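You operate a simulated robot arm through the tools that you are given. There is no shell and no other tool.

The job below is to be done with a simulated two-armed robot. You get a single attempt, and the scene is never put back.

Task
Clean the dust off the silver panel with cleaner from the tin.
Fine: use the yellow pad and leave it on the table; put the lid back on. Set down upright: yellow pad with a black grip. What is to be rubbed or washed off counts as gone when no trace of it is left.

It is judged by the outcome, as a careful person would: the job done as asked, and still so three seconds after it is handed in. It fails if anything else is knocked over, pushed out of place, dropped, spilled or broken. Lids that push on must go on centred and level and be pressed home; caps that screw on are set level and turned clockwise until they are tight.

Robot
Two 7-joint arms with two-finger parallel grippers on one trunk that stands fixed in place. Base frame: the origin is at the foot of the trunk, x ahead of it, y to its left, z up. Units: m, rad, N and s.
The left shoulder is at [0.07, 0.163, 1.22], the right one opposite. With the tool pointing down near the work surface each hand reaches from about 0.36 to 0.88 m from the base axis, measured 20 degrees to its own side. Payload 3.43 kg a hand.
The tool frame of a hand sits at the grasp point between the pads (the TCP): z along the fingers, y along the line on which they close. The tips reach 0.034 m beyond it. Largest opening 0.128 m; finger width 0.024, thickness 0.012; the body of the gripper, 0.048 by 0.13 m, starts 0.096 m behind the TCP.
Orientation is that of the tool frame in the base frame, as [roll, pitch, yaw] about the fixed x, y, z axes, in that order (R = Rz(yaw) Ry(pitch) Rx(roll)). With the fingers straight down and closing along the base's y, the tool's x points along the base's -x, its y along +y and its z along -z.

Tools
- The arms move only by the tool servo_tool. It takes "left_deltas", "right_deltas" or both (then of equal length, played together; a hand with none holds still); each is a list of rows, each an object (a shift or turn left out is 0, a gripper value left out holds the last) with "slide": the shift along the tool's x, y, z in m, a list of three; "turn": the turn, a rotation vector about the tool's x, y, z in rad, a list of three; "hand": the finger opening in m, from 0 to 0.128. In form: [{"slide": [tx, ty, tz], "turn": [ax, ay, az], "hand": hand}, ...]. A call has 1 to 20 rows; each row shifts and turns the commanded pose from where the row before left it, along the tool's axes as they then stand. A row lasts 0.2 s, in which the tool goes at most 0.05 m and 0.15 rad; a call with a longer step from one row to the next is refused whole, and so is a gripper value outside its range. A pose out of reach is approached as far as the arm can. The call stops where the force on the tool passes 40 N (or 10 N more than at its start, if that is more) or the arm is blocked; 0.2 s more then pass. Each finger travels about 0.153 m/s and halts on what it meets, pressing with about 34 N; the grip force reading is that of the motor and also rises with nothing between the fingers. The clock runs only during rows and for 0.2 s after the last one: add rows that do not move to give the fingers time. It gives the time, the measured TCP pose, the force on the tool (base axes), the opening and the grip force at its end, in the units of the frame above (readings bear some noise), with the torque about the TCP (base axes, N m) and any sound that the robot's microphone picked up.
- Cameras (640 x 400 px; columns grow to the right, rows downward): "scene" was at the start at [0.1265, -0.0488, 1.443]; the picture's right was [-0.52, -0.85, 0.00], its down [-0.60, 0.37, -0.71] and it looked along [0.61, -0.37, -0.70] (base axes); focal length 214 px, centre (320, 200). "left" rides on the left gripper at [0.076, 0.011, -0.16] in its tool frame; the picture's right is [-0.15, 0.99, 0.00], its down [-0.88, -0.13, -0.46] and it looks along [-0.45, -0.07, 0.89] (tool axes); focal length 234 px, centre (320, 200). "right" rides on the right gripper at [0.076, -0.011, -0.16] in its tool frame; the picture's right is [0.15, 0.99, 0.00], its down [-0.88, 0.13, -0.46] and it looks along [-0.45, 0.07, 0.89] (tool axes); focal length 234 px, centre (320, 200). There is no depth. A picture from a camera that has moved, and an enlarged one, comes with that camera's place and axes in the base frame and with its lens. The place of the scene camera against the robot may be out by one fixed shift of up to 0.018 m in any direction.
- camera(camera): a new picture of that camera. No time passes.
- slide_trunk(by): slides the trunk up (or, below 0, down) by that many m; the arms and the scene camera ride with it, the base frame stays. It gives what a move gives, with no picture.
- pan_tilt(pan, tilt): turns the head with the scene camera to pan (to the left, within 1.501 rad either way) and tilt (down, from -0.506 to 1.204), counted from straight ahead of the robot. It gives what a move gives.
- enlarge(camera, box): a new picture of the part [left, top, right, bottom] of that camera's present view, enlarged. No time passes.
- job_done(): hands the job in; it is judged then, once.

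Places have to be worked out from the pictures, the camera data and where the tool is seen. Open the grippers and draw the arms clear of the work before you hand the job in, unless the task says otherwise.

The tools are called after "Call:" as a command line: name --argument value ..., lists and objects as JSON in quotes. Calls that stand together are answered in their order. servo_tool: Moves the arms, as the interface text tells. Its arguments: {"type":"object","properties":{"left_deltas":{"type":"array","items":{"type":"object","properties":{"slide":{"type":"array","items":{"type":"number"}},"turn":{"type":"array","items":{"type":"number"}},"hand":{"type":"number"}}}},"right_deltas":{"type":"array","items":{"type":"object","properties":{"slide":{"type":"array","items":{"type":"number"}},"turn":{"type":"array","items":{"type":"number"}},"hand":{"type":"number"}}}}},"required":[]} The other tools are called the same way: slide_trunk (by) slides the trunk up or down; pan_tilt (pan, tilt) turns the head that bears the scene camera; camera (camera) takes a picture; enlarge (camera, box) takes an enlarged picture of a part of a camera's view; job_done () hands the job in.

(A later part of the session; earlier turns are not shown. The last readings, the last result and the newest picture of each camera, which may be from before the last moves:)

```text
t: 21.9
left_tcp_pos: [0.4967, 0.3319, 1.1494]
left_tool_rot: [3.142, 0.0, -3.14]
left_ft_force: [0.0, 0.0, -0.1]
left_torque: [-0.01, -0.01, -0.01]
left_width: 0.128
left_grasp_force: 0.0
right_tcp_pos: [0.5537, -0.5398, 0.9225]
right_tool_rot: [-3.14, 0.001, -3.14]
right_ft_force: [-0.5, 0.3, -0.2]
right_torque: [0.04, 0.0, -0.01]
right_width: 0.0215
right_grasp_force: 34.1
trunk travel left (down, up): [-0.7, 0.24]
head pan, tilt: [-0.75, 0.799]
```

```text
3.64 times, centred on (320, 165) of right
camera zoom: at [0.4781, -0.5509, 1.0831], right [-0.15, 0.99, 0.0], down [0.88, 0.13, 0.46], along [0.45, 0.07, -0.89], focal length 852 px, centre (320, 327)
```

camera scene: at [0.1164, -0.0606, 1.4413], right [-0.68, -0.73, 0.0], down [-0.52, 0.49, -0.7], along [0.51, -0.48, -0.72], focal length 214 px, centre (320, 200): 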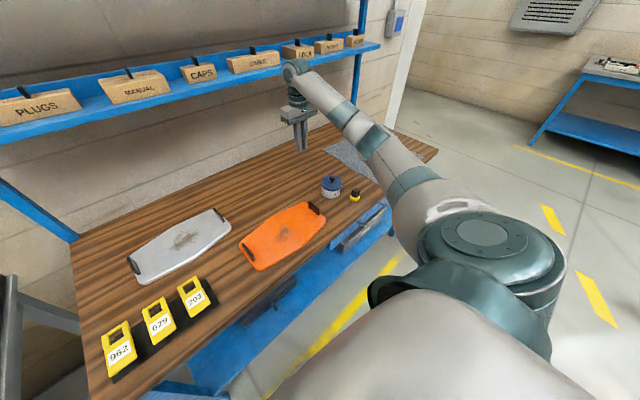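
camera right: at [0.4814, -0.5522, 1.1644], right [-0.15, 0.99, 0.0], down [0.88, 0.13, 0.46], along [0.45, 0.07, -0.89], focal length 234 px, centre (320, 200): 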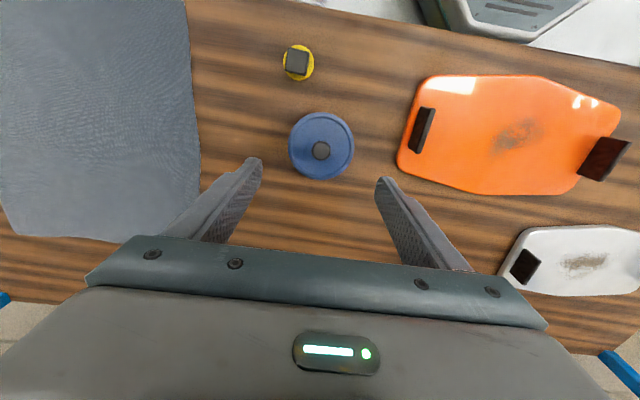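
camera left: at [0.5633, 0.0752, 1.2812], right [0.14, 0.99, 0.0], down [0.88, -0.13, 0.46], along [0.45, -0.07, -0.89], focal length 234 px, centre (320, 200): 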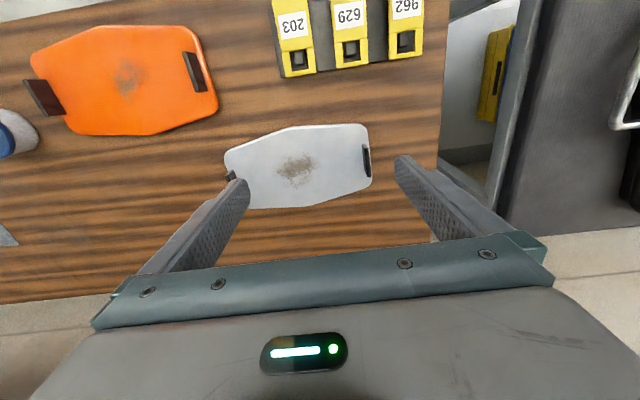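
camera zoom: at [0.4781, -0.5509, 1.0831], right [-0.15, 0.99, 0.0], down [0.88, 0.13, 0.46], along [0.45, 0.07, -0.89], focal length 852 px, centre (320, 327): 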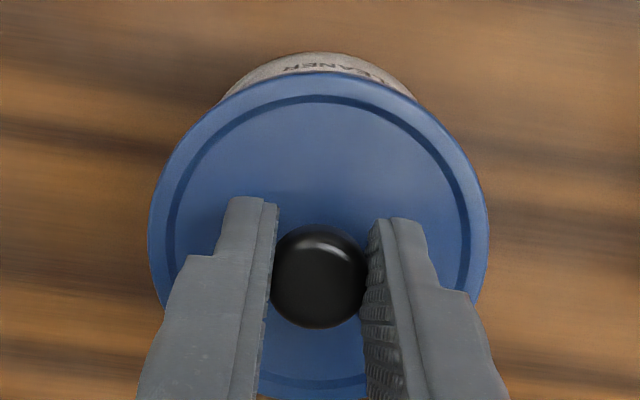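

The lid is rising with the fingers, showing its light-blue inner plug, and the tin is not moving. I'll keep lifting slowly until it is fully clear.

Call:
servo_tool --right_deltas '[{"slide": [0, 0, -0.003]}, {"slide": [0, 0, -0.004]}, {"slide": [0, 0, -0.005]}, {"slide": [0, 0, -0.005]}, {"slide": [0, 0, -0.005]}, {"slide": [0, 0, -0.005]}, {"slide": [0, 0, -0.005]}, {"slide": [0, 0, -0.005]}, {"slide": [0, 0, -0.003]}, {"slide": [0, 0, 0]}]'

Call:
enlarge --camera "scene" --box '[310, 150, 360, 200]'

Call:
enlarge --camera "right" --box '[250, 110, 390, 220]'

```text
t: 24.1
left_tcp_pos: [0.4983, 0.3321, 1.1491]
left_tool_rot: [-3.141, -0.001, -3.139]
left_ft_force: [0.6, -0.9, -0.3]
left_torque: [-0.02, -0.01, 0.01]
left_width: 0.1279
left_grasp_force: 0.1
right_tcp_pos: [0.5536, -0.5405, 0.9624]
right_tool_rot: [-3.141, 0.0, -3.14]
right_ft_force: [0.2, -0.2, -1.2]
right_torque: [0.0, 0.0, 0.01]
right_width: 0.0218
right_grasp_force: 33.3
trunk travel left (down, up): [-0.7, 0.24]
head pan, tilt: [-0.75, 0.799]
```

```text
8.00 times, centred on (335, 175) of scene
camera zoom: at [0.1161, -0.0609, 1.4413], right [-0.68, -0.73, 0.0], down [-0.52, 0.49, -0.7], along [0.51, -0.48, -0.72], focal length 1716 px, centre (200, 400)
```

zoom: 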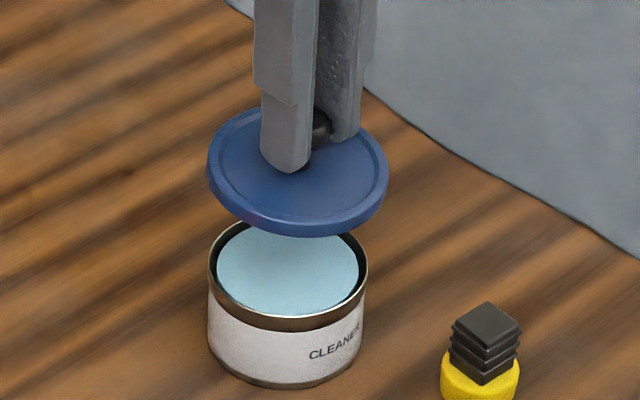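

```text
3.64 times, centred on (320, 165) of right
camera zoom: at [0.4782, -0.5507, 1.1233], right [-0.15, 0.99, 0.0], down [0.88, 0.13, 0.46], along [0.45, 0.07, -0.89], focal length 852 px, centre (320, 327)
```

zoom: 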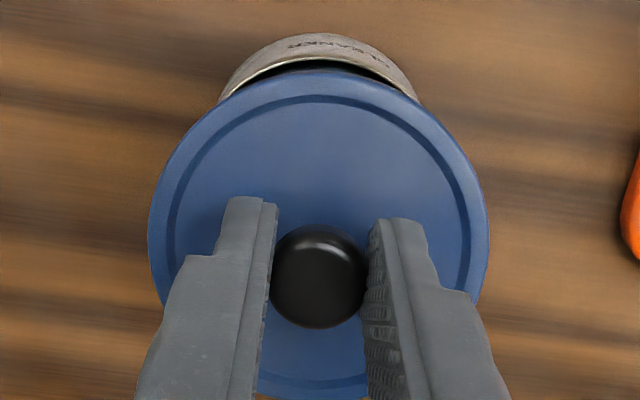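

The tin is open and filled with pale blue cleaner to just below the rim, and the lid is held. The width has crept up slightly, so I'll carry the lid smoothly over to bare wood at about (0.675, -0.505) while staying low.

Call:
servo_tool --right_deltas '[{"slide": [-0.01, 0.003, 0]}, {"slide": [-0.016, 0.005, 0]}, {"slide": [-0.02, 0.006, 0]}, {"slide": [-0.02, 0.006, 0]}, {"slide": [-0.02, 0.006, 0]}, {"slide": [-0.018, 0.005, 0.004]}, {"slide": [-0.012, 0.003, 0.008]}, {"slide": [-0.006, 0.001, 0.01]}, {"slide": [0, 0, 0.01]}, {"slide": [0, 0, 0.01]}, {"slide": [0, 0, 0.008]}, {"slide": [0, 0, 0.004]}, {"slide": [0, 0, 0]}]'

Call:
camera --camera "right"

Call:
enlarge --camera "scene" --box '[270, 120, 370, 200]'

```text
t: 26.9
left_tcp_pos: [0.497, 0.3322, 1.1501]
left_tool_rot: [3.141, 0.0, -3.139]
left_ft_force: [0.2, -0.5, -0.1]
left_torque: [-0.01, -0.01, -0.04]
left_width: 0.1282
left_grasp_force: 0.0
right_tcp_pos: [0.6755, -0.5051, 0.9086]
right_tool_rot: [3.141, 0.0, -3.14]
right_ft_force: [-0.4, 0.3, -0.3]
right_torque: [-0.03, -0.01, 0.0]
right_width: 0.0218
right_grasp_force: 34.2
trunk travel left (down, up): [-0.7, 0.24]
head pan, tilt: [-0.75, 0.799]
```

```text
taken
camera right: at [0.6002, -0.5156, 1.0694], right [-0.15, 0.99, 0.0], down [0.88, 0.13, 0.46], along [0.45, 0.07, -0.89], focal length 234 px, centre (320, 200)
```

right: 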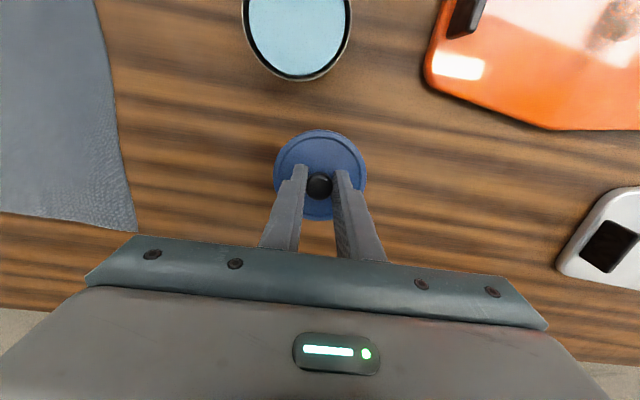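

```text
5.00 times, centred on (320, 160) of scene
camera zoom: at [0.1161, -0.0608, 1.4413], right [-0.68, -0.73, 0.0], down [-0.52, 0.49, -0.7], along [0.51, -0.48, -0.72], focal length 1072 px, centre (320, 400)
```

zoom: 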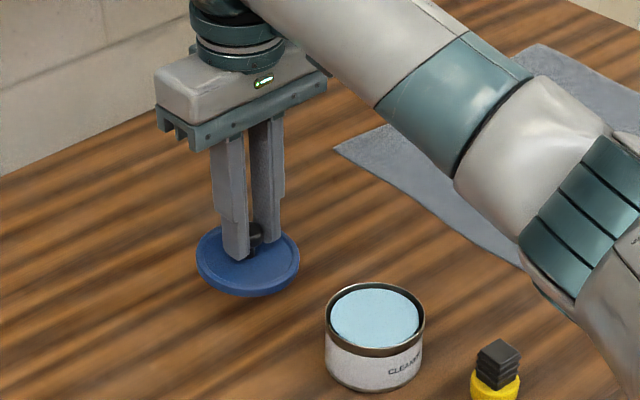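

The lid is held over clear wood. I'll lower it to about z 0.87, then feel for the table in small steps.

Call:
servo_tool --right_deltas '[{"slide": [0, 0, 0.008]}, {"slide": [0, 0, 0.01]}, {"slide": [0, 0, 0.01]}, {"slide": [0, 0, 0.007]}, {"slide": [0, 0, 0.003]}, {"slide": [0, 0, 0]}]'

Call:
enlarge --camera "scene" --box '[290, 150, 340, 190]'

```text
t: 28.3
left_tcp_pos: [0.4981, 0.3333, 1.1505]
left_tool_rot: [-3.141, 0.001, -3.139]
left_ft_force: [-0.8, 0.6, -0.9]
left_torque: [-0.02, -0.01, 0.0]
left_width: 0.1281
left_grasp_force: 0.0
right_tcp_pos: [0.6756, -0.5051, 0.8702]
right_tool_rot: [-3.142, 0.0, -3.14]
right_ft_force: [0.1, -0.5, -0.6]
right_torque: [0.01, 0.01, 0.0]
right_width: 0.0219
right_grasp_force: 33.8
trunk travel left (down, up): [-0.7, 0.24]
head pan, tilt: [-0.75, 0.799]
```

```text
10.00 times, centred on (315, 170) of scene
camera zoom: at [0.1161, -0.0608, 1.4413], right [-0.68, -0.73, 0.0], down [-0.52, 0.49, -0.7], along [0.51, -0.48, -0.72], focal length 2145 px, centre (370, 500)
```

zoom: 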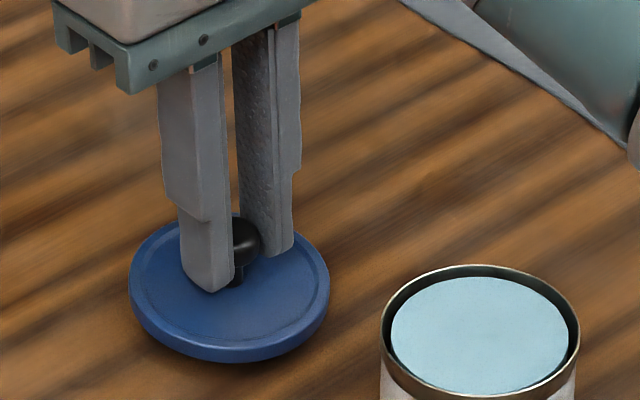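

There is still a small gap under the lid. I'll lower it in 3 mm steps.

Call:
servo_tool --right_deltas '[{"slide": [0, 0, 0.003]}, {"slide": [0, 0, 0.003]}, {"slide": [0, 0, 0.003]}, {"slide": [0, 0, 0]}]'

Call:
enlarge --camera "scene" --box '[290, 150, 340, 190]'

```text
t: 29.3
left_tcp_pos: [0.4989, 0.3325, 1.1489]
left_tool_rot: [-3.141, 0.001, -3.14]
left_ft_force: [0.5, 0.2, -0.3]
left_torque: [0.0, 0.01, 0.01]
left_width: 0.1277
left_grasp_force: 0.1
right_tcp_pos: [0.6751, -0.5042, 0.8607]
right_tool_rot: [3.141, 0.0, -3.14]
right_ft_force: [0.3, 1.0, -0.4]
right_torque: [-0.03, -0.03, 0.01]
right_width: 0.0218
right_grasp_force: 33.7
trunk travel left (down, up): [-0.7, 0.24]
head pan, tilt: [-0.75, 0.799]
```

```text
10.00 times, centred on (315, 170) of scene
camera zoom: at [0.1161, -0.0608, 1.4413], right [-0.68, -0.73, 0.0], down [-0.52, 0.49, -0.7], along [0.51, -0.48, -0.72], focal length 2145 px, centre (370, 500)
```

zoom: 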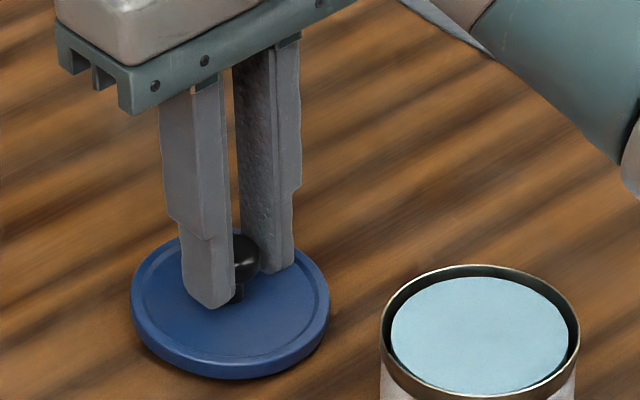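

There's no contact force yet, so I'll keep lowering in small steps.

Call:
servo_tool --right_deltas '[{"slide": [0, 0, 0.003]}, {"slide": [0, 0, 0.003]}, {"slide": [0, 0, 0]}]'

Call:
enlarge --camera "scene" --box '[290, 150, 340, 190]'

```text
t: 30.1
left_tcp_pos: [0.4963, 0.3339, 1.1506]
left_tool_rot: [3.14, 0.001, -3.139]
left_ft_force: [-0.5, 0.1, -0.5]
left_torque: [0.02, -0.01, 0.04]
left_width: 0.1278
left_grasp_force: 0.1
right_tcp_pos: [0.675, -0.5044, 0.8578]
right_tool_rot: [3.141, 0.002, -3.14]
right_ft_force: [2.1, -0.8, 9.0]
right_torque: [-0.17, 0.25, 0.08]
right_width: 0.021
right_grasp_force: 34.0
trunk travel left (down, up): [-0.7, 0.24]
head pan, tilt: [-0.75, 0.799]
```

```text
10.00 times, centred on (315, 170) of scene
camera zoom: at [0.1152, -0.06, 1.4416], right [-0.68, -0.73, 0.0], down [-0.52, 0.49, -0.7], along [0.51, -0.48, -0.72], focal length 2145 px, centre (370, 500)
```

zoom: 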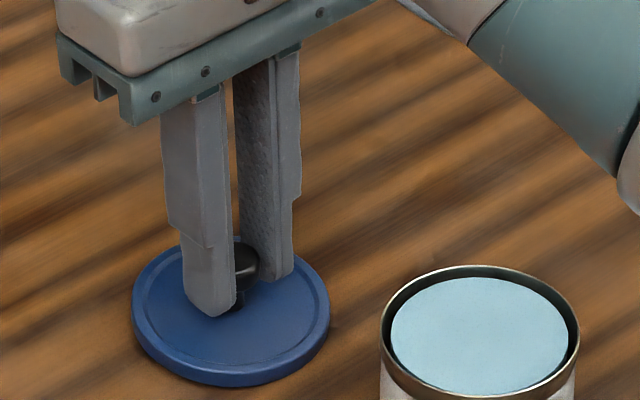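

The lid has touched the table at TCP z≈0.858 with 9 N. I'll ease off about a millimetre, open the fingers and rise clear.

Call:
servo_tool --right_deltas '[{"slide": [0, 0, -0.0015]}, {"hand": 0.03}, {"hand": 0.05}, {"hand": 0.07}, {"slide": [0, 0, -0.02]}, {"slide": [0, 0, -0.04]}, {"slide": [0, 0, -0.05]}, {"slide": [0, 0, 0]}]'

Call:
camera --camera "right"

Call:
enlarge --camera "scene" --box '[270, 130, 370, 210]'

```text
t: 31.9
left_tcp_pos: [0.4981, 0.3328, 1.149]
left_tool_rot: [3.141, 0.002, -3.141]
left_ft_force: [-0.7, -0.4, 0.3]
left_torque: [0.01, -0.01, -0.01]
left_width: 0.1281
left_grasp_force: 0.0
right_tcp_pos: [0.6761, -0.5051, 0.9662]
right_tool_rot: [-3.142, -0.001, 3.141]
right_ft_force: [0.5, -0.1, 0.2]
right_torque: [0.02, 0.01, 0.0]
right_width: 0.07
right_grasp_force: 0.0
trunk travel left (down, up): [-0.7, 0.24]
head pan, tilt: [-0.75, 0.799]
```

```text
taken
camera right: at [0.6005, -0.516, 1.1273], right [-0.15, 0.99, 0.0], down [0.88, 0.13, 0.45], along [0.45, 0.07, -0.89], focal length 234 px, centre (320, 200)
```

right: 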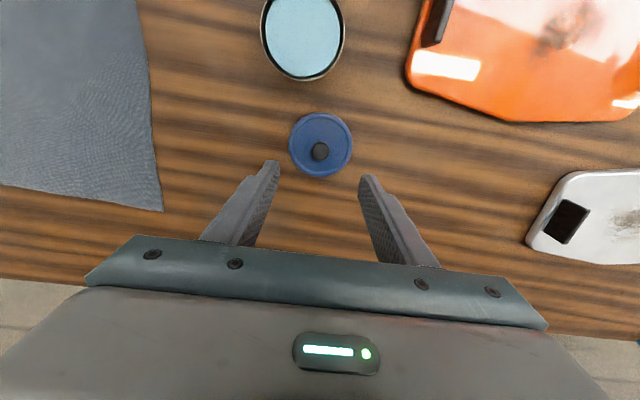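

```text
5.00 times, centred on (320, 170) of scene
camera zoom: at [0.1165, -0.0612, 1.4413], right [-0.68, -0.73, 0.0], down [-0.52, 0.49, -0.7], along [0.51, -0.48, -0.72], focal length 1072 px, centre (320, 350)
```

zoom: 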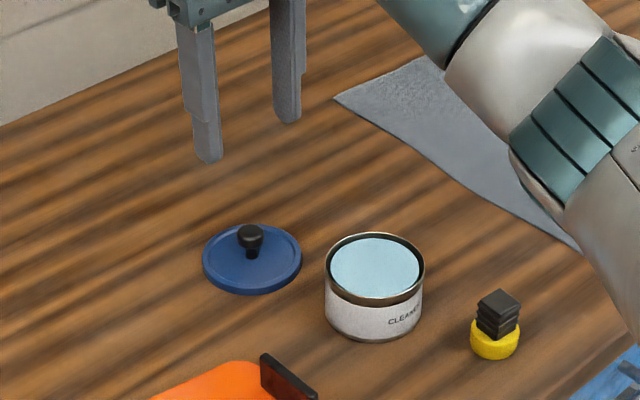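

The lid rests on the table and the open tin is undisturbed. Next I'll move over the pad's grip at about (0.467, -0.582) and verify alignment from just above.

Call:
servo_tool --right_deltas '[{"slide": [0.03, -0.011, 0]}, {"slide": [0.04, -0.015, 0]}, {"slide": [0.04, -0.015, 0]}, {"slide": [0.04, -0.015, 0]}, {"slide": [0.04, -0.014, 0]}, {"slide": [0.019, -0.007, 0.02]}, {"slide": [0, 0, 0.03]}, {"slide": [0, 0, 0]}, {"slide": [0, 0, 0]}]'

Call:
camera --camera "right"

Call:
enlarge --camera "right" --box '[250, 110, 390, 220]'

Call:
enlarge --camera "scene" --box '[320, 150, 400, 220]'

```text
t: 33.9
left_tcp_pos: [0.4978, 0.3327, 1.1492]
left_tool_rot: [3.14, -0.001, -3.14]
left_ft_force: [0.3, -0.3, 0.5]
left_torque: [0.0, 0.02, 0.01]
left_width: 0.1279
left_grasp_force: 0.2
right_tcp_pos: [0.4654, -0.5815, 0.9171]
right_tool_rot: [-3.14, -0.001, -3.141]
right_ft_force: [0.7, 0.0, 0.0]
right_torque: [0.0, -0.04, -0.02]
right_width: 0.0701
right_grasp_force: 0.1
trunk travel left (down, up): [-0.7, 0.24]
head pan, tilt: [-0.75, 0.799]
```

```text
taken
camera right: at [0.3915, -0.593, 1.0773], right [-0.15, 0.99, 0.0], down [0.88, 0.13, 0.46], along [0.45, 0.07, -0.89], focal length 234 px, centre (320, 200)
```

right: 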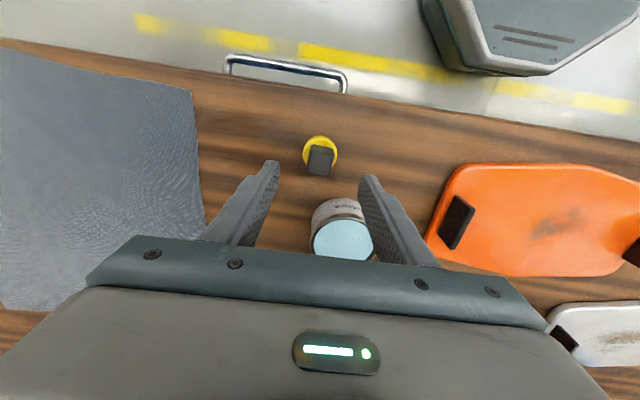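

```text
3.64 times, centred on (320, 165) of right
camera zoom: at [0.3915, -0.593, 1.0773], right [-0.15, 0.99, 0.0], down [0.88, 0.13, 0.46], along [0.45, 0.07, -0.89], focal length 852 px, centre (320, 327)
```

zoom: 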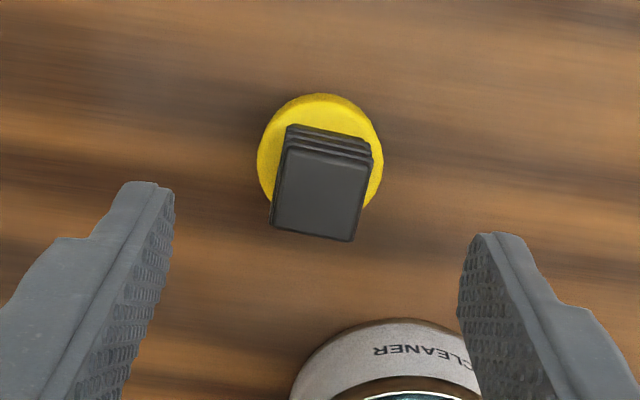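

```text
5.71 times, centred on (360, 185) of scene
camera zoom: at [0.1162, -0.0608, 1.4413], right [-0.68, -0.73, 0.0], down [-0.52, 0.49, -0.7], along [0.51, -0.48, -0.72], focal length 1226 px, centre (91, 286)
```

zoom: 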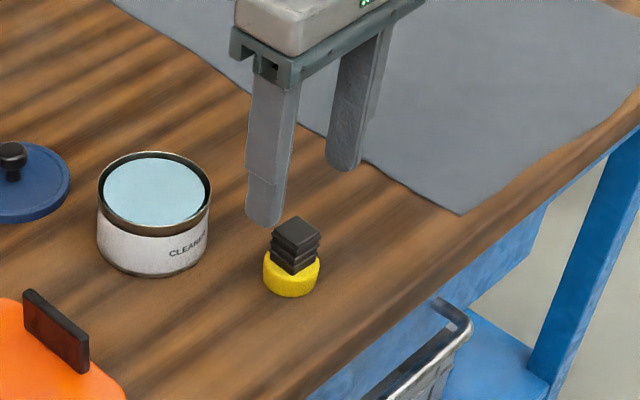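

The grip's top face is centred at (0.466, -0.582), matching the TCP, and it is turned only about 3°. I'll match that yaw and descend so the tips stop just above the yellow part (TCP z≈0.850), then close.

Call:
servo_tool --right_deltas '[{"slide": [0, 0, 0.02], "turn": [0, 0, 0.05]}, {"slide": [0, 0, 0.02]}, {"slide": [0, 0, 0.018]}, {"slide": [0, 0, 0.008]}, {"slide": [0, 0, 0]}, {"slide": [0, 0, 0]}]'

Call:
enlarge --camera "scene" --box '[335, 165, 385, 205]'

Call:
enlarge --camera "right" --box '[240, 120, 400, 240]'

```text
t: 35.3
left_tcp_pos: [0.4987, 0.333, 1.1495]
left_tool_rot: [3.139, 0.0, -3.14]
left_ft_force: [-0.3, 0.3, 0.5]
left_torque: [-0.01, 0.02, 0.02]
left_width: 0.128
left_grasp_force: 0.0
right_tcp_pos: [0.4658, -0.5825, 0.8501]
right_tool_rot: [3.141, 0.0, 3.092]
right_ft_force: [0.1, -0.6, 0.1]
right_torque: [-0.01, -0.03, 0.0]
right_width: 0.07
right_grasp_force: 0.0
trunk travel left (down, up): [-0.7, 0.24]
head pan, tilt: [-0.75, 0.799]
```

```text
10.00 times, centred on (360, 185) of scene
camera zoom: at [0.116, -0.0609, 1.4413], right [-0.68, -0.73, 0.0], down [-0.52, 0.49, -0.7], along [0.51, -0.48, -0.72], focal length 2145 px, centre (-80, 350)
```

zoom: 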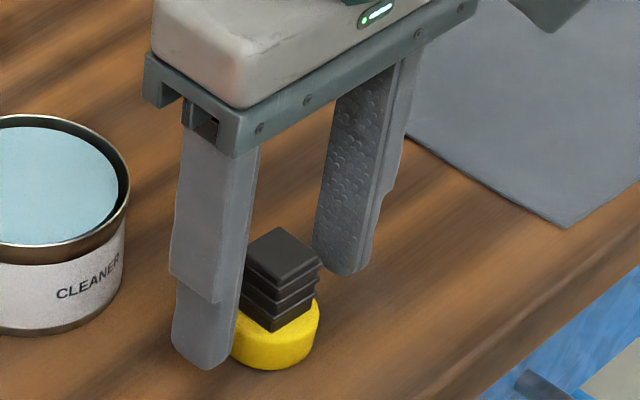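

```text
3.33 times, centred on (320, 180) of right
camera zoom: at [0.3905, -0.5893, 1.0114], right [-0.1, 1.0, 0.0], down [0.89, 0.09, 0.46], along [0.45, 0.04, -0.89], focal length 781 px, centre (320, 267)
```

zoom: 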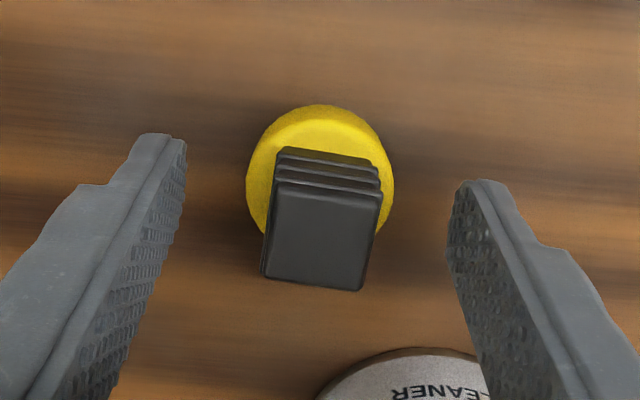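

The fingers straddle the grip well, with the tips above the yellow. I'll close gently.

Call:
servo_tool --right_deltas '[{"hand": 0.05}, {"hand": 0.04}, {"hand": 0.033}, {"hand": 0.028}, {"hand": 0.025}, {"hand": 0.022}, {"hand": 0.015}, {"hand": 0.005}, {"hand": 0.005}]'

Call:
enlarge --camera "scene" --box '[335, 165, 385, 205]'

Call:
enlarge --camera "right" --box '[240, 120, 400, 240]'

```text
t: 37.3
left_tcp_pos: [0.4965, 0.3341, 1.1488]
left_tool_rot: [-3.14, 0.002, -3.139]
left_ft_force: [0.7, 0.5, -0.2]
left_torque: [0.03, -0.01, 0.0]
left_width: 0.1277
left_grasp_force: 0.0
right_tcp_pos: [0.4659, -0.58, 0.8545]
right_tool_rot: [-3.139, 0.004, 3.092]
right_ft_force: [2.9, -0.4, 23.0]
right_torque: [-0.06, -0.14, 0.03]
right_width: 0.0236
right_grasp_force: 33.8
trunk travel left (down, up): [-0.7, 0.24]
head pan, tilt: [-0.75, 0.799]
```

```text
10.00 times, centred on (360, 185) of scene
camera zoom: at [0.1145, -0.0584, 1.4417], right [-0.68, -0.73, 0.0], down [-0.52, 0.49, -0.7], along [0.51, -0.48, -0.72], focal length 2145 px, centre (-80, 350)
```

zoom: 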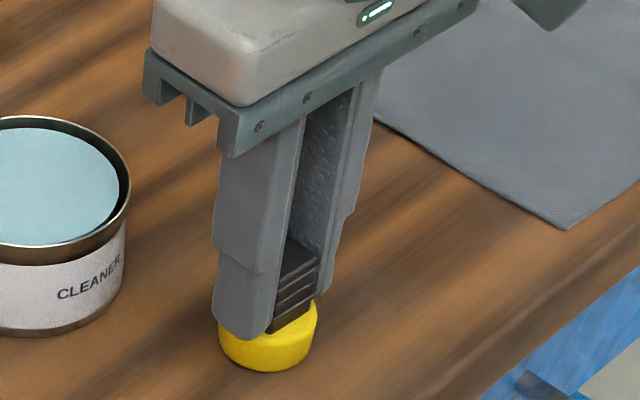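

```text
3.33 times, centred on (320, 180) of right
camera zoom: at [0.3898, -0.5877, 1.0138], right [-0.1, 1.0, 0.0], down [0.88, 0.09, 0.46], along [0.46, 0.04, -0.89], focal length 781 px, centre (320, 267)
```

zoom: 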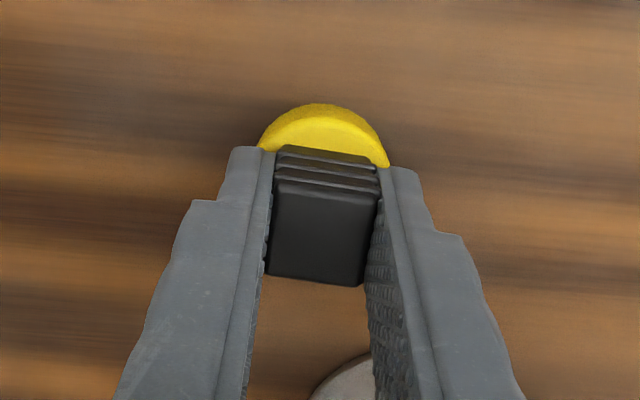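

The grip is held (width 0.0236, 34 N), but the tips are pressing on the yellow part: 23 N upward and the TCP sits at 0.8545. I'll lift gently, which relieves that.

Call:
servo_tool --right_deltas '[{"slide": [0, 0, -0.002]}, {"slide": [0, 0, -0.002]}, {"slide": [0, 0, -0.003]}, {"slide": [0, 0, -0.003]}, {"slide": [0, 0, -0.005]}, {"slide": [0, 0, -0.005]}, {"slide": [0, 0, 0]}]'

Call:
enlarge --camera "scene" --box '[335, 160, 385, 200]'

Call:
enlarge --camera "right" --box '[240, 120, 400, 240]'

```text
t: 38.9
left_tcp_pos: [0.498, 0.3334, 1.1492]
left_tool_rot: [-3.14, 0.0, -3.14]
left_ft_force: [-0.2, -0.7, 0.0]
left_torque: [0.01, 0.0, -0.03]
left_width: 0.128
left_grasp_force: 0.0
right_tcp_pos: [0.4657, -0.582, 0.871]
right_tool_rot: [3.141, -0.001, 3.092]
right_ft_force: [-0.4, -0.2, -0.3]
right_torque: [-0.04, 0.01, 0.0]
right_width: 0.0237
right_grasp_force: 34.1
trunk travel left (down, up): [-0.7, 0.24]
head pan, tilt: [-0.75, 0.799]
```

```text
10.00 times, centred on (360, 180) of scene
camera zoom: at [0.116, -0.0609, 1.4413], right [-0.68, -0.73, 0.0], down [-0.52, 0.49, -0.7], along [0.51, -0.48, -0.72], focal length 2145 px, centre (-80, 400)
```

zoom: 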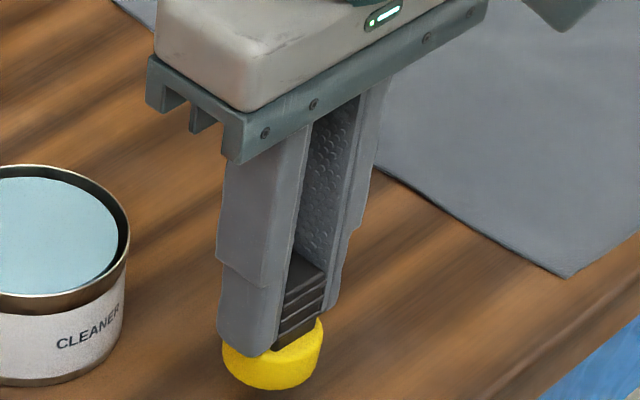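

```text
3.33 times, centred on (320, 180) of right
camera zoom: at [0.3908, -0.5889, 1.0314], right [-0.1, 1.0, 0.0], down [0.89, 0.09, 0.46], along [0.45, 0.04, -0.89], focal length 781 px, centre (320, 267)
```

zoom: 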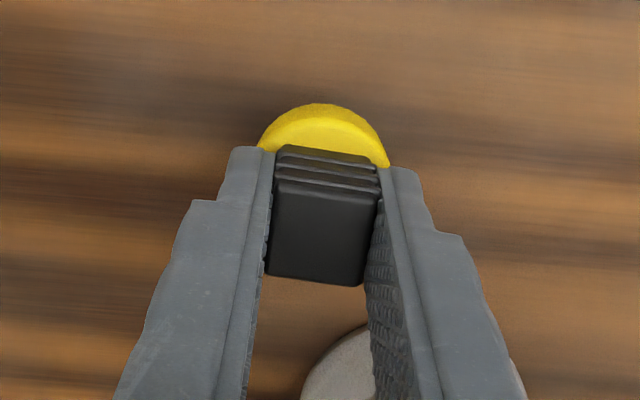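

The pad hangs straight in the gripper. I'll square the tool again, lift clear of the tin rim (about z 0.854) and move over the tin's centre at (0.5555, -0.5395).

Call:
servo_tool --right_deltas '[{"slide": [0, 0, -0.02], "turn": [0, 0, -0.05]}, {"slide": [0, 0, -0.03]}, {"slide": [0, 0, -0.03]}, {"slide": [-0.025, 0.012, 0]}, {"slide": [-0.025, 0.012, 0]}, {"slide": [-0.025, 0.012, 0]}, {"slide": [-0.0148, 0.0065, 0]}, {"slide": [0, 0, 0]}, {"slide": [0, 0, 0]}]'

Call:
camera --camera "right"

Call:
enlarge --camera "scene" --box '[310, 140, 370, 200]'

```text
t: 40.9
left_tcp_pos: [0.4983, 0.3331, 1.1492]
left_tool_rot: [-3.141, 0.0, -3.141]
left_ft_force: [0.0, -0.2, 0.7]
left_torque: [0.02, -0.01, -0.02]
left_width: 0.1281
left_grasp_force: 0.0
right_tcp_pos: [0.5567, -0.5399, 0.9509]
right_tool_rot: [3.14, 0.0, -3.141]
right_ft_force: [-0.1, -0.1, -0.4]
right_torque: [0.02, 0.0, 0.02]
right_width: 0.0232
right_grasp_force: 34.5
trunk travel left (down, up): [-0.7, 0.24]
head pan, tilt: [-0.75, 0.799]
```

```text
taken
camera right: at [0.4812, -0.5499, 1.1118], right [-0.15, 0.99, 0.0], down [0.88, 0.13, 0.46], along [0.45, 0.07, -0.89], focal length 234 px, centre (320, 200)
```

right: 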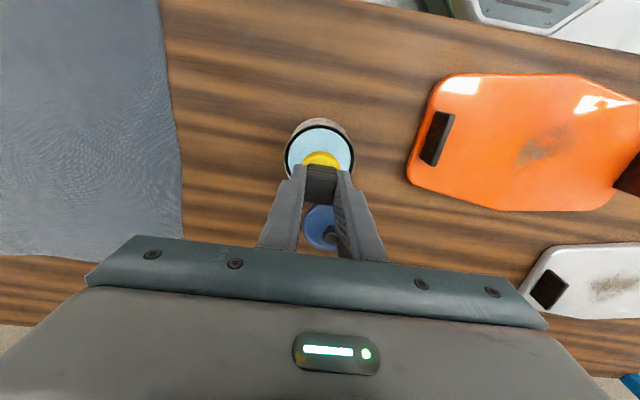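

```text
6.67 times, centred on (340, 170) of scene
camera zoom: at [0.1164, -0.0607, 1.4413], right [-0.68, -0.73, 0.0], down [-0.52, 0.49, -0.7], along [0.51, -0.48, -0.72], focal length 1430 px, centre (187, 400)
```

zoom: 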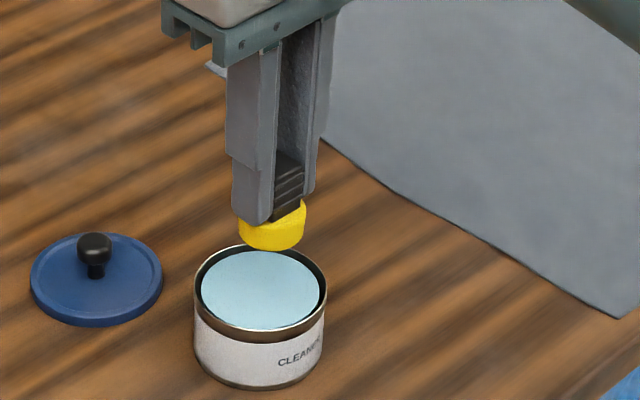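

The pad is over the tin. I'll measure the rim centre in an enlarged wrist view before dipping.

Call:
enlarge --camera "right" --box '[260, 100, 380, 210]'

```text
3.64 times, centred on (320, 155) of right
camera zoom: at [0.4812, -0.5499, 1.1118], right [-0.15, 0.99, 0.0], down [0.88, 0.13, 0.46], along [0.45, 0.07, -0.89], focal length 852 px, centre (320, 364)
```

zoom: 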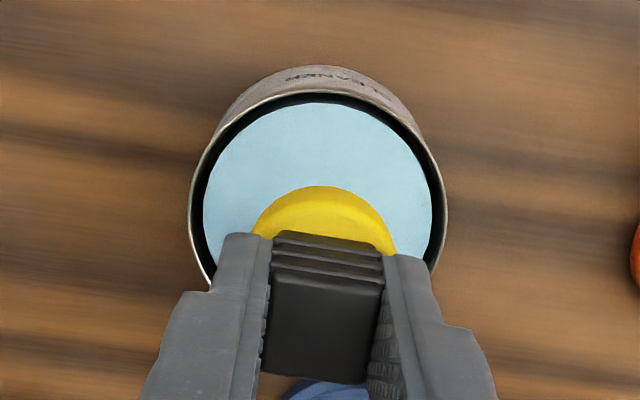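

The rim centre is about 2 mm ahead of and 1.5 mm to the left of the pad's centre, so I'll correct that. Then I'll lower the pad to TCP z≈0.893, which puts its bottom about 1 cm below the cleaner's surface with the tips still above the rim.

Call:
servo_tool --right_deltas '[{"slide": [-0.002, 0.0015, 0.01]}, {"slide": [0, 0, 0.01]}, {"slide": [0, 0, 0.01]}, {"slide": [0, 0, 0.01]}, {"slide": [0, 0, 0.008]}, {"slide": [0, 0, 0]}]'

Call:
enlarge --camera "right" --box '[260, 120, 380, 230]'

Call:
enlarge --camera "scene" --box '[315, 150, 365, 200]'

```text
t: 42.3
left_tcp_pos: [0.4971, 0.3318, 1.1502]
left_tool_rot: [3.141, -0.001, -3.139]
left_ft_force: [-0.6, -0.4, -0.6]
left_torque: [0.0, 0.03, -0.03]
left_width: 0.128
left_grasp_force: 0.1
right_tcp_pos: [0.5576, -0.5377, 0.9037]
right_tool_rot: [3.14, 0.0, -3.14]
right_ft_force: [0.8, 0.2, 1.1]
right_torque: [-0.03, 0.01, 0.0]
right_width: 0.023
right_grasp_force: 33.7
trunk travel left (down, up): [-0.7, 0.24]
head pan, tilt: [-0.75, 0.799]
```

```text
3.64 times, centred on (320, 175) of right
camera zoom: at [0.4827, -0.5485, 1.0636], right [-0.15, 0.99, 0.0], down [0.88, 0.13, 0.46], along [0.45, 0.07, -0.89], focal length 852 px, centre (320, 291)
```

zoom: 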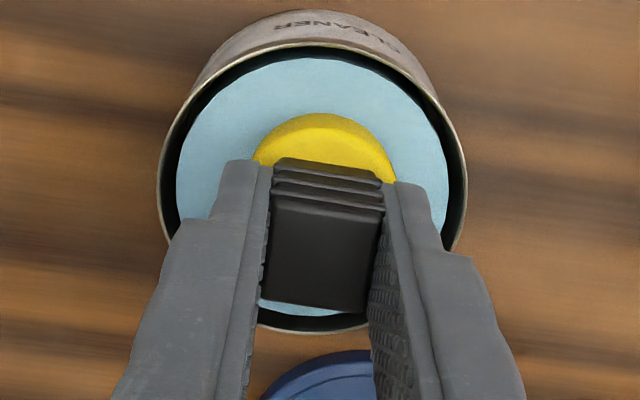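

```text
8.00 times, centred on (340, 175) of scene
camera zoom: at [0.116, -0.0607, 1.4414], right [-0.68, -0.73, 0.0], down [-0.52, 0.49, -0.7], along [0.51, -0.48, -0.72], focal length 1716 px, centre (160, 400)
```

zoom: 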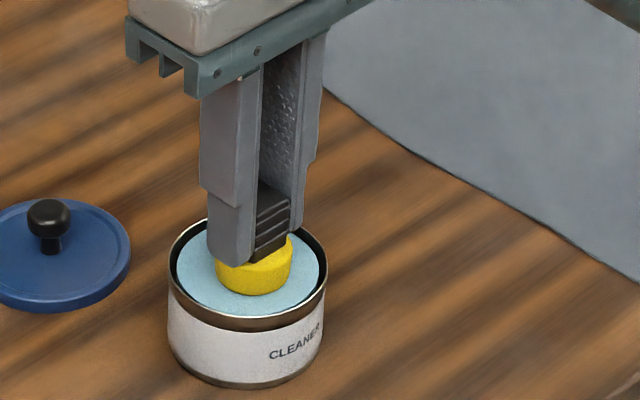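

The pad is centred and just touching the cleaner's surface. I'll lower it about 10 mm more to wet it, hold it for a moment, and check the force.

Call:
servo_tool --right_deltas '[{"slide": [0, 0, 0.003]}, {"slide": [0, 0, 0.003]}, {"slide": [0, 0, 0.003]}, {"slide": [0, 0, 0]}, {"slide": [0, 0, 0]}, {"slide": [0, 0, 0]}]'

Call:
enlarge --camera "scene" --box '[315, 150, 365, 200]'

Call:
enlarge --camera "right" --box '[260, 120, 380, 230]'

```text
t: 43.2
left_tcp_pos: [0.4956, 0.3335, 1.1501]
left_tool_rot: [-3.139, 0.002, -3.139]
left_ft_force: [0.4, -1.1, -0.8]
left_torque: [0.04, 0.03, 0.0]
left_width: 0.1282
left_grasp_force: 0.0
right_tcp_pos: [0.5587, -0.5372, 0.903]
right_tool_rot: [-3.139, 0.014, 3.139]
right_ft_force: [-6.0, 4.2, 23.1]
right_torque: [0.19, 0.51, -0.03]
right_width: 0.0236
right_grasp_force: 34.0
trunk travel left (down, up): [-0.7, 0.24]
head pan, tilt: [-0.75, 0.799]
stopped in row 4 (right hand): the force on the tool passed its limit at 41 N (the readings are from after the stop); the commanded pose is now the measured one
```

```text
8.00 times, centred on (340, 175) of scene
camera zoom: at [0.1139, -0.059, 1.4416], right [-0.68, -0.73, 0.0], down [-0.52, 0.49, -0.7], along [0.51, -0.48, -0.72], focal length 1716 px, centre (160, 400)
```

zoom: 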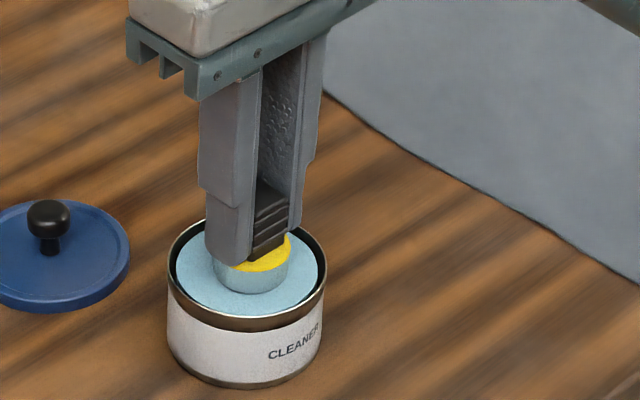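

```text
3.64 times, centred on (320, 175) of right
camera zoom: at [0.4816, -0.5487, 1.062], right [-0.15, 0.99, 0.0], down [0.87, 0.13, 0.47], along [0.46, 0.06, -0.88], focal length 852 px, centre (320, 291)
```

zoom: 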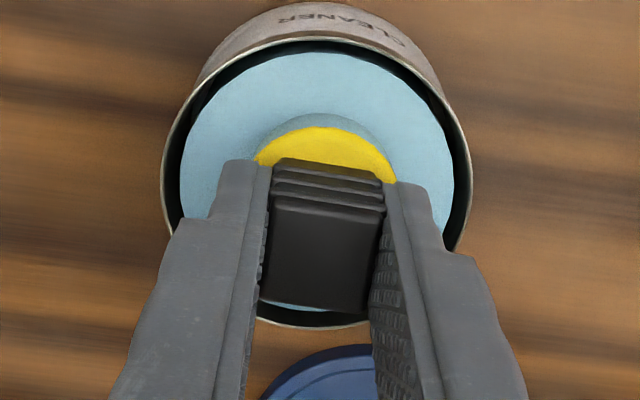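

The cleaner is a firm paste rather than a liquid: the pad met it and its lower part is now coated pale blue. I'll raise it straight up and check that the pad and tin are fine.

Call:
servo_tool --right_deltas '[{"slide": [0, 0, -0.004]}, {"slide": [0, 0, -0.006]}, {"slide": [0, 0, -0.01]}, {"slide": [0, 0, -0.015]}, {"slide": [0, 0, -0.02]}, {"slide": [0, 0, -0.02]}, {"slide": [0, 0, 0]}, {"slide": [0, 0, 0]}]'

Call:
enlarge --camera "scene" --box '[310, 130, 370, 200]'

Call:
enlarge --camera "right" --box '[260, 100, 380, 220]'

```text
t: 45.0
left_tcp_pos: [0.4968, 0.3331, 1.1488]
left_tool_rot: [-3.141, 0.0, -3.141]
left_ft_force: [-0.2, -0.3, -0.8]
left_torque: [-0.01, 0.03, 0.01]
left_width: 0.1282
left_grasp_force: 0.0
right_tcp_pos: [0.5588, -0.5399, 0.9745]
right_tool_rot: [-3.139, 0.009, 3.141]
right_ft_force: [-0.1, -0.1, 0.0]
right_torque: [0.0, -0.02, 0.02]
right_width: 0.0241
right_grasp_force: 33.9
trunk travel left (down, up): [-0.7, 0.24]
head pan, tilt: [-0.75, 0.799]
```

```text
5.71 times, centred on (340, 165) of scene
camera zoom: at [0.116, -0.0607, 1.4414], right [-0.68, -0.73, 0.0], down [-0.52, 0.49, -0.7], along [0.51, -0.48, -0.72], focal length 1226 px, centre (206, 400)
```

zoom: 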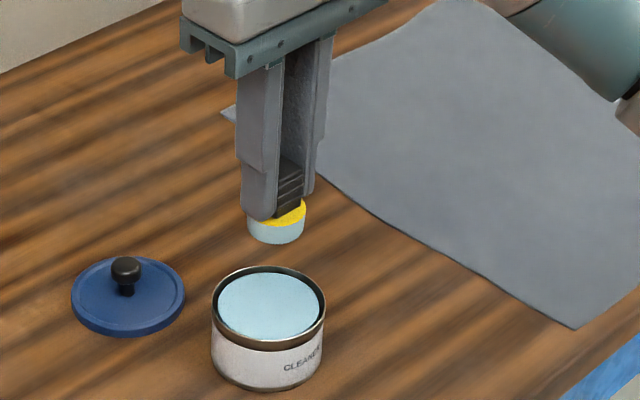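

```text
3.33 times, centred on (320, 160) of right
camera zoom: at [0.4829, -0.5494, 1.1334], right [-0.15, 0.99, 0.0], down [0.88, 0.13, 0.46], along [0.46, 0.06, -0.89], focal length 781 px, centre (320, 333)
```

zoom: 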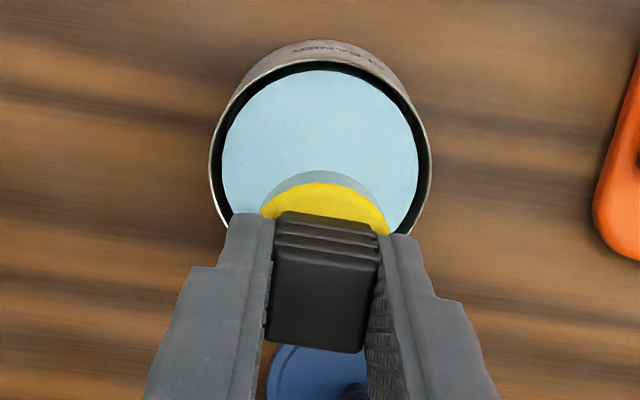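

The pad is evenly loaded and the tin is in place. I'll level the tool (it ended 0.009 rad off) and travel high across to the right of the silver panel, so the wrist camera can see the dust beside the fingers.

Call:
servo_tool --right_deltas '[{"slide": [0, 0, -0.01], "turn": [-0.0025, 0.009, 0]}, {"slide": [-0.009, 0.03, 0]}, {"slide": [-0.01, 0.038, 0]}, {"slide": [-0.01, 0.038, 0]}, {"slide": [-0.01, 0.038, 0]}, {"slide": [-0.01, 0.038, 0]}, {"slide": [-0.01, 0.038, 0]}, {"slide": [-0.01, 0.038, 0]}, {"slide": [-0.01, 0.038, 0]}, {"slide": [-0.01, 0.038, 0]}, {"slide": [-0.01, 0.038, 0]}, {"slide": [-0.002, 0.038, 0]}, {"slide": [0, 0, 0]}, {"slide": [0, 0, 0]}]'

Call:
pan_tilt --pan -0.15 --tilt 0.75

Call:
camera --camera "right"

Call:
camera --camera "scene"

```text
t: 48.0
left_tcp_pos: [0.497, 0.3325, 1.1487]
left_tool_rot: [3.141, 0.0, -3.139]
left_ft_force: [-0.5, -0.7, 0.0]
left_torque: [-0.03, 0.0, 0.01]
left_width: 0.1281
left_grasp_force: 0.2
right_tcp_pos: [0.6601, -0.1287, 0.9832]
right_tool_rot: [-3.141, 0.001, 3.139]
right_ft_force: [0.4, -0.5, -0.7]
right_torque: [0.01, -0.02, 0.0]
right_width: 0.0232
right_grasp_force: 34.1
trunk travel left (down, up): [-0.7, 0.24]
head pan, tilt: [-0.75, 0.799]
```

```text
t: 49.0
left_tcp_pos: [0.4982, 0.3331, 1.1491]
left_tool_rot: [3.14, 0.001, -3.14]
left_ft_force: [0.1, 0.5, 0.3]
left_torque: [0.01, 0.04, 0.01]
left_width: 0.1279
left_grasp_force: 0.1
right_tcp_pos: [0.6601, -0.129, 0.9853]
right_tool_rot: [3.14, -0.001, 3.14]
right_ft_force: [-0.3, 0.6, -0.1]
right_torque: [-0.01, -0.03, -0.01]
right_width: 0.023
right_grasp_force: 34.1
trunk travel left (down, up): [-0.7, 0.24]
head pan, tilt: [-0.15, 0.75]
```

```text
taken
camera right: at [0.5849, -0.1395, 1.1449], right [-0.15, 0.99, 0.0], down [0.88, 0.13, 0.46], along [0.45, 0.07, -0.89], focal length 234 px, centre (320, 200)
```

right: 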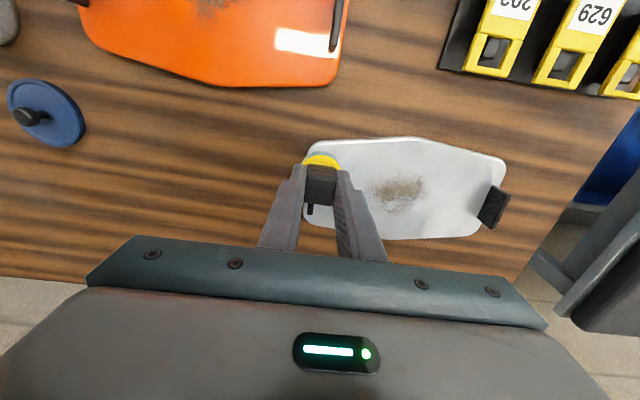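

```text
taken
camera scene: at [0.1391, -0.0182, 1.4453], right [-0.15, -0.99, 0.0], down [-0.67, 0.1, -0.73], along [0.72, -0.11, -0.68], focal length 214 px, centre (320, 200)
```

scene: 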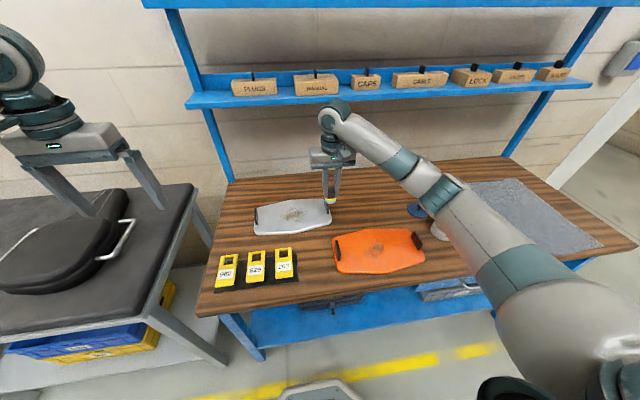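

Both cameras see the panel now. I'll enlarge to measure the dust patch and the panel's handles.

Call:
enlarge --camera "right" --box '[300, 125, 520, 250]'

Call:
enlarge --camera "scene" --box '[240, 180, 350, 250]'

```text
2.91 times, centred on (410, 188) of right
camera zoom: at [0.5849, -0.1395, 1.1449], right [-0.15, 0.99, 0.0], down [0.88, 0.13, 0.46], along [0.45, 0.07, -0.89], focal length 681 px, centre (58, 236)
```

zoom: 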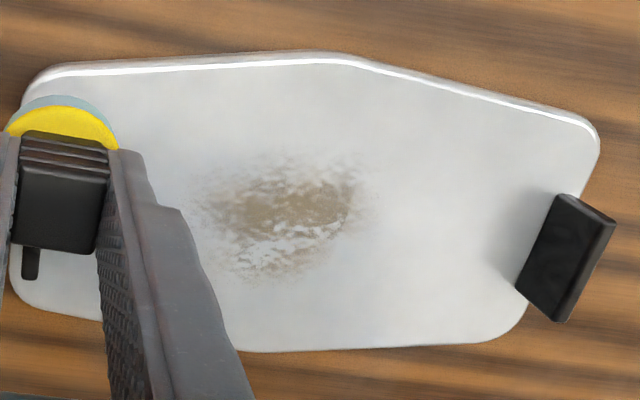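

```text
5.71 times, centred on (295, 215) of scene
camera zoom: at [0.1391, -0.0182, 1.4453], right [-0.15, -0.99, 0.0], down [-0.67, 0.1, -0.73], along [0.72, -0.11, -0.68], focal length 1226 px, centre (463, 114)
```

zoom: 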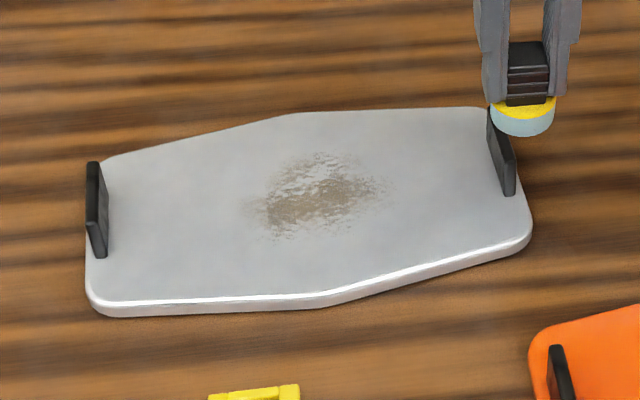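

The dust spans about x 0.683–0.772 and y −0.046–0.055, well clear of both handles. I'll move over its near-right corner and descend to just above the panel before feeling for contact.

Call:
servo_tool --right_deltas '[{"slide": [-0.009, 0.028, 0]}, {"slide": [-0.009, 0.028, 0]}, {"slide": [-0.01, 0.028, 0]}, {"slide": [0, 0, 0.025]}, {"slide": [0, 0, 0.03]}, {"slide": [0, 0, 0.025]}, {"slide": [0, 0, 0.015]}, {"slide": [0, 0, 0]}, {"slide": [0, 0, 0]}]'

Call:
enlarge --camera "scene" --box '[240, 170, 350, 250]'

Call:
camera --camera "right"

```text
t: 51.0
left_tcp_pos: [0.4972, 0.3329, 1.1485]
left_tool_rot: [3.141, 0.0, -3.141]
left_ft_force: [0.5, 0.7, -0.4]
left_torque: [-0.01, -0.02, 0.02]
left_width: 0.128
left_grasp_force: 0.1
right_tcp_pos: [0.6892, -0.0446, 0.8889]
right_tool_rot: [3.141, 0.001, 3.14]
right_ft_force: [-0.5, -0.2, 0.3]
right_torque: [-0.02, 0.0, -0.01]
right_width: 0.0232
right_grasp_force: 34.1
trunk travel left (down, up): [-0.7, 0.24]
head pan, tilt: [-0.15, 0.75]
```

```text
5.00 times, centred on (295, 210) of scene
camera zoom: at [0.1391, -0.0181, 1.4453], right [-0.15, -0.99, 0.0], down [-0.67, 0.1, -0.73], along [0.72, -0.11, -0.68], focal length 1072 px, centre (445, 150)
```

zoom: 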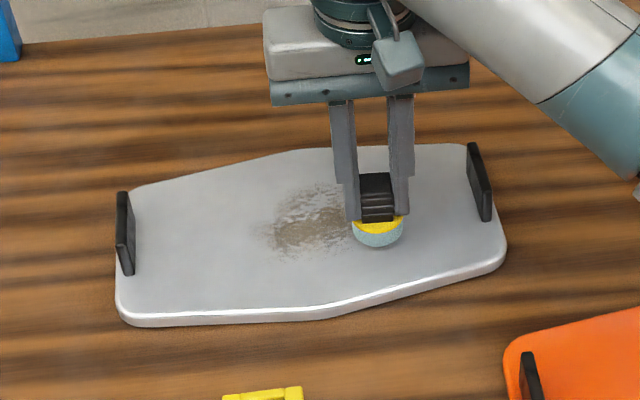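

```text
taken
camera right: at [0.6136, -0.0556, 1.0495], right [-0.15, 0.99, 0.0], down [0.88, 0.13, 0.46], along [0.45, 0.07, -0.89], focal length 234 px, centre (320, 200)
```

right: 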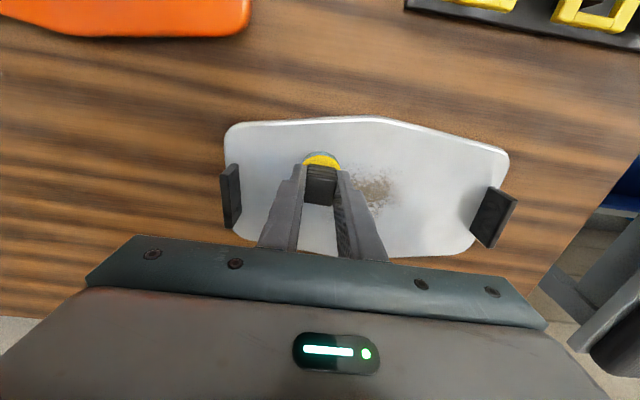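

The pad hovers a little above the panel, next to the dust. I'll feel downward in small steps.

Call:
servo_tool --right_deltas '[{"slide": [0, 0, 0.003]}, {"slide": [0, 0, 0.003]}, {"slide": [0, 0, 0.002]}, {"slide": [0, 0, 0]}]'

Call:
servo_tool --right_deltas '[{"slide": [0, 0, 0.002]}, {"slide": [0, 0, 0.002]}, {"slide": [0, 0, 0]}]'

```text
t: 52.0
left_tcp_pos: [0.4984, 0.3323, 1.1487]
left_tool_rot: [-3.141, 0.0, -3.139]
left_ft_force: [0.2, -0.4, -0.4]
left_torque: [0.01, -0.01, -0.03]
left_width: 0.128
left_grasp_force: 0.1
right_tcp_pos: [0.6877, -0.0454, 0.8807]
right_tool_rot: [-3.141, -0.003, -3.142]
right_ft_force: [-0.5, -0.9, 0.1]
right_torque: [-0.01, 0.0, 0.01]
right_width: 0.0231
right_grasp_force: 34.0
trunk travel left (down, up): [-0.7, 0.24]
head pan, tilt: [-0.15, 0.75]
```

```text
t: 52.8
left_tcp_pos: [0.496, 0.3334, 1.1485]
left_tool_rot: [3.141, 0.001, -3.14]
left_ft_force: [-0.1, -0.4, 0.0]
left_torque: [0.02, 0.0, -0.02]
left_width: 0.1281
left_grasp_force: 0.1
right_tcp_pos: [0.6879, -0.0459, 0.8756]
right_tool_rot: [3.142, -0.001, 3.141]
right_ft_force: [-0.1, -0.5, -0.3]
right_torque: [0.0, 0.01, -0.01]
right_width: 0.0233
right_grasp_force: 34.1
trunk travel left (down, up): [-0.7, 0.24]
head pan, tilt: [-0.15, 0.75]
```

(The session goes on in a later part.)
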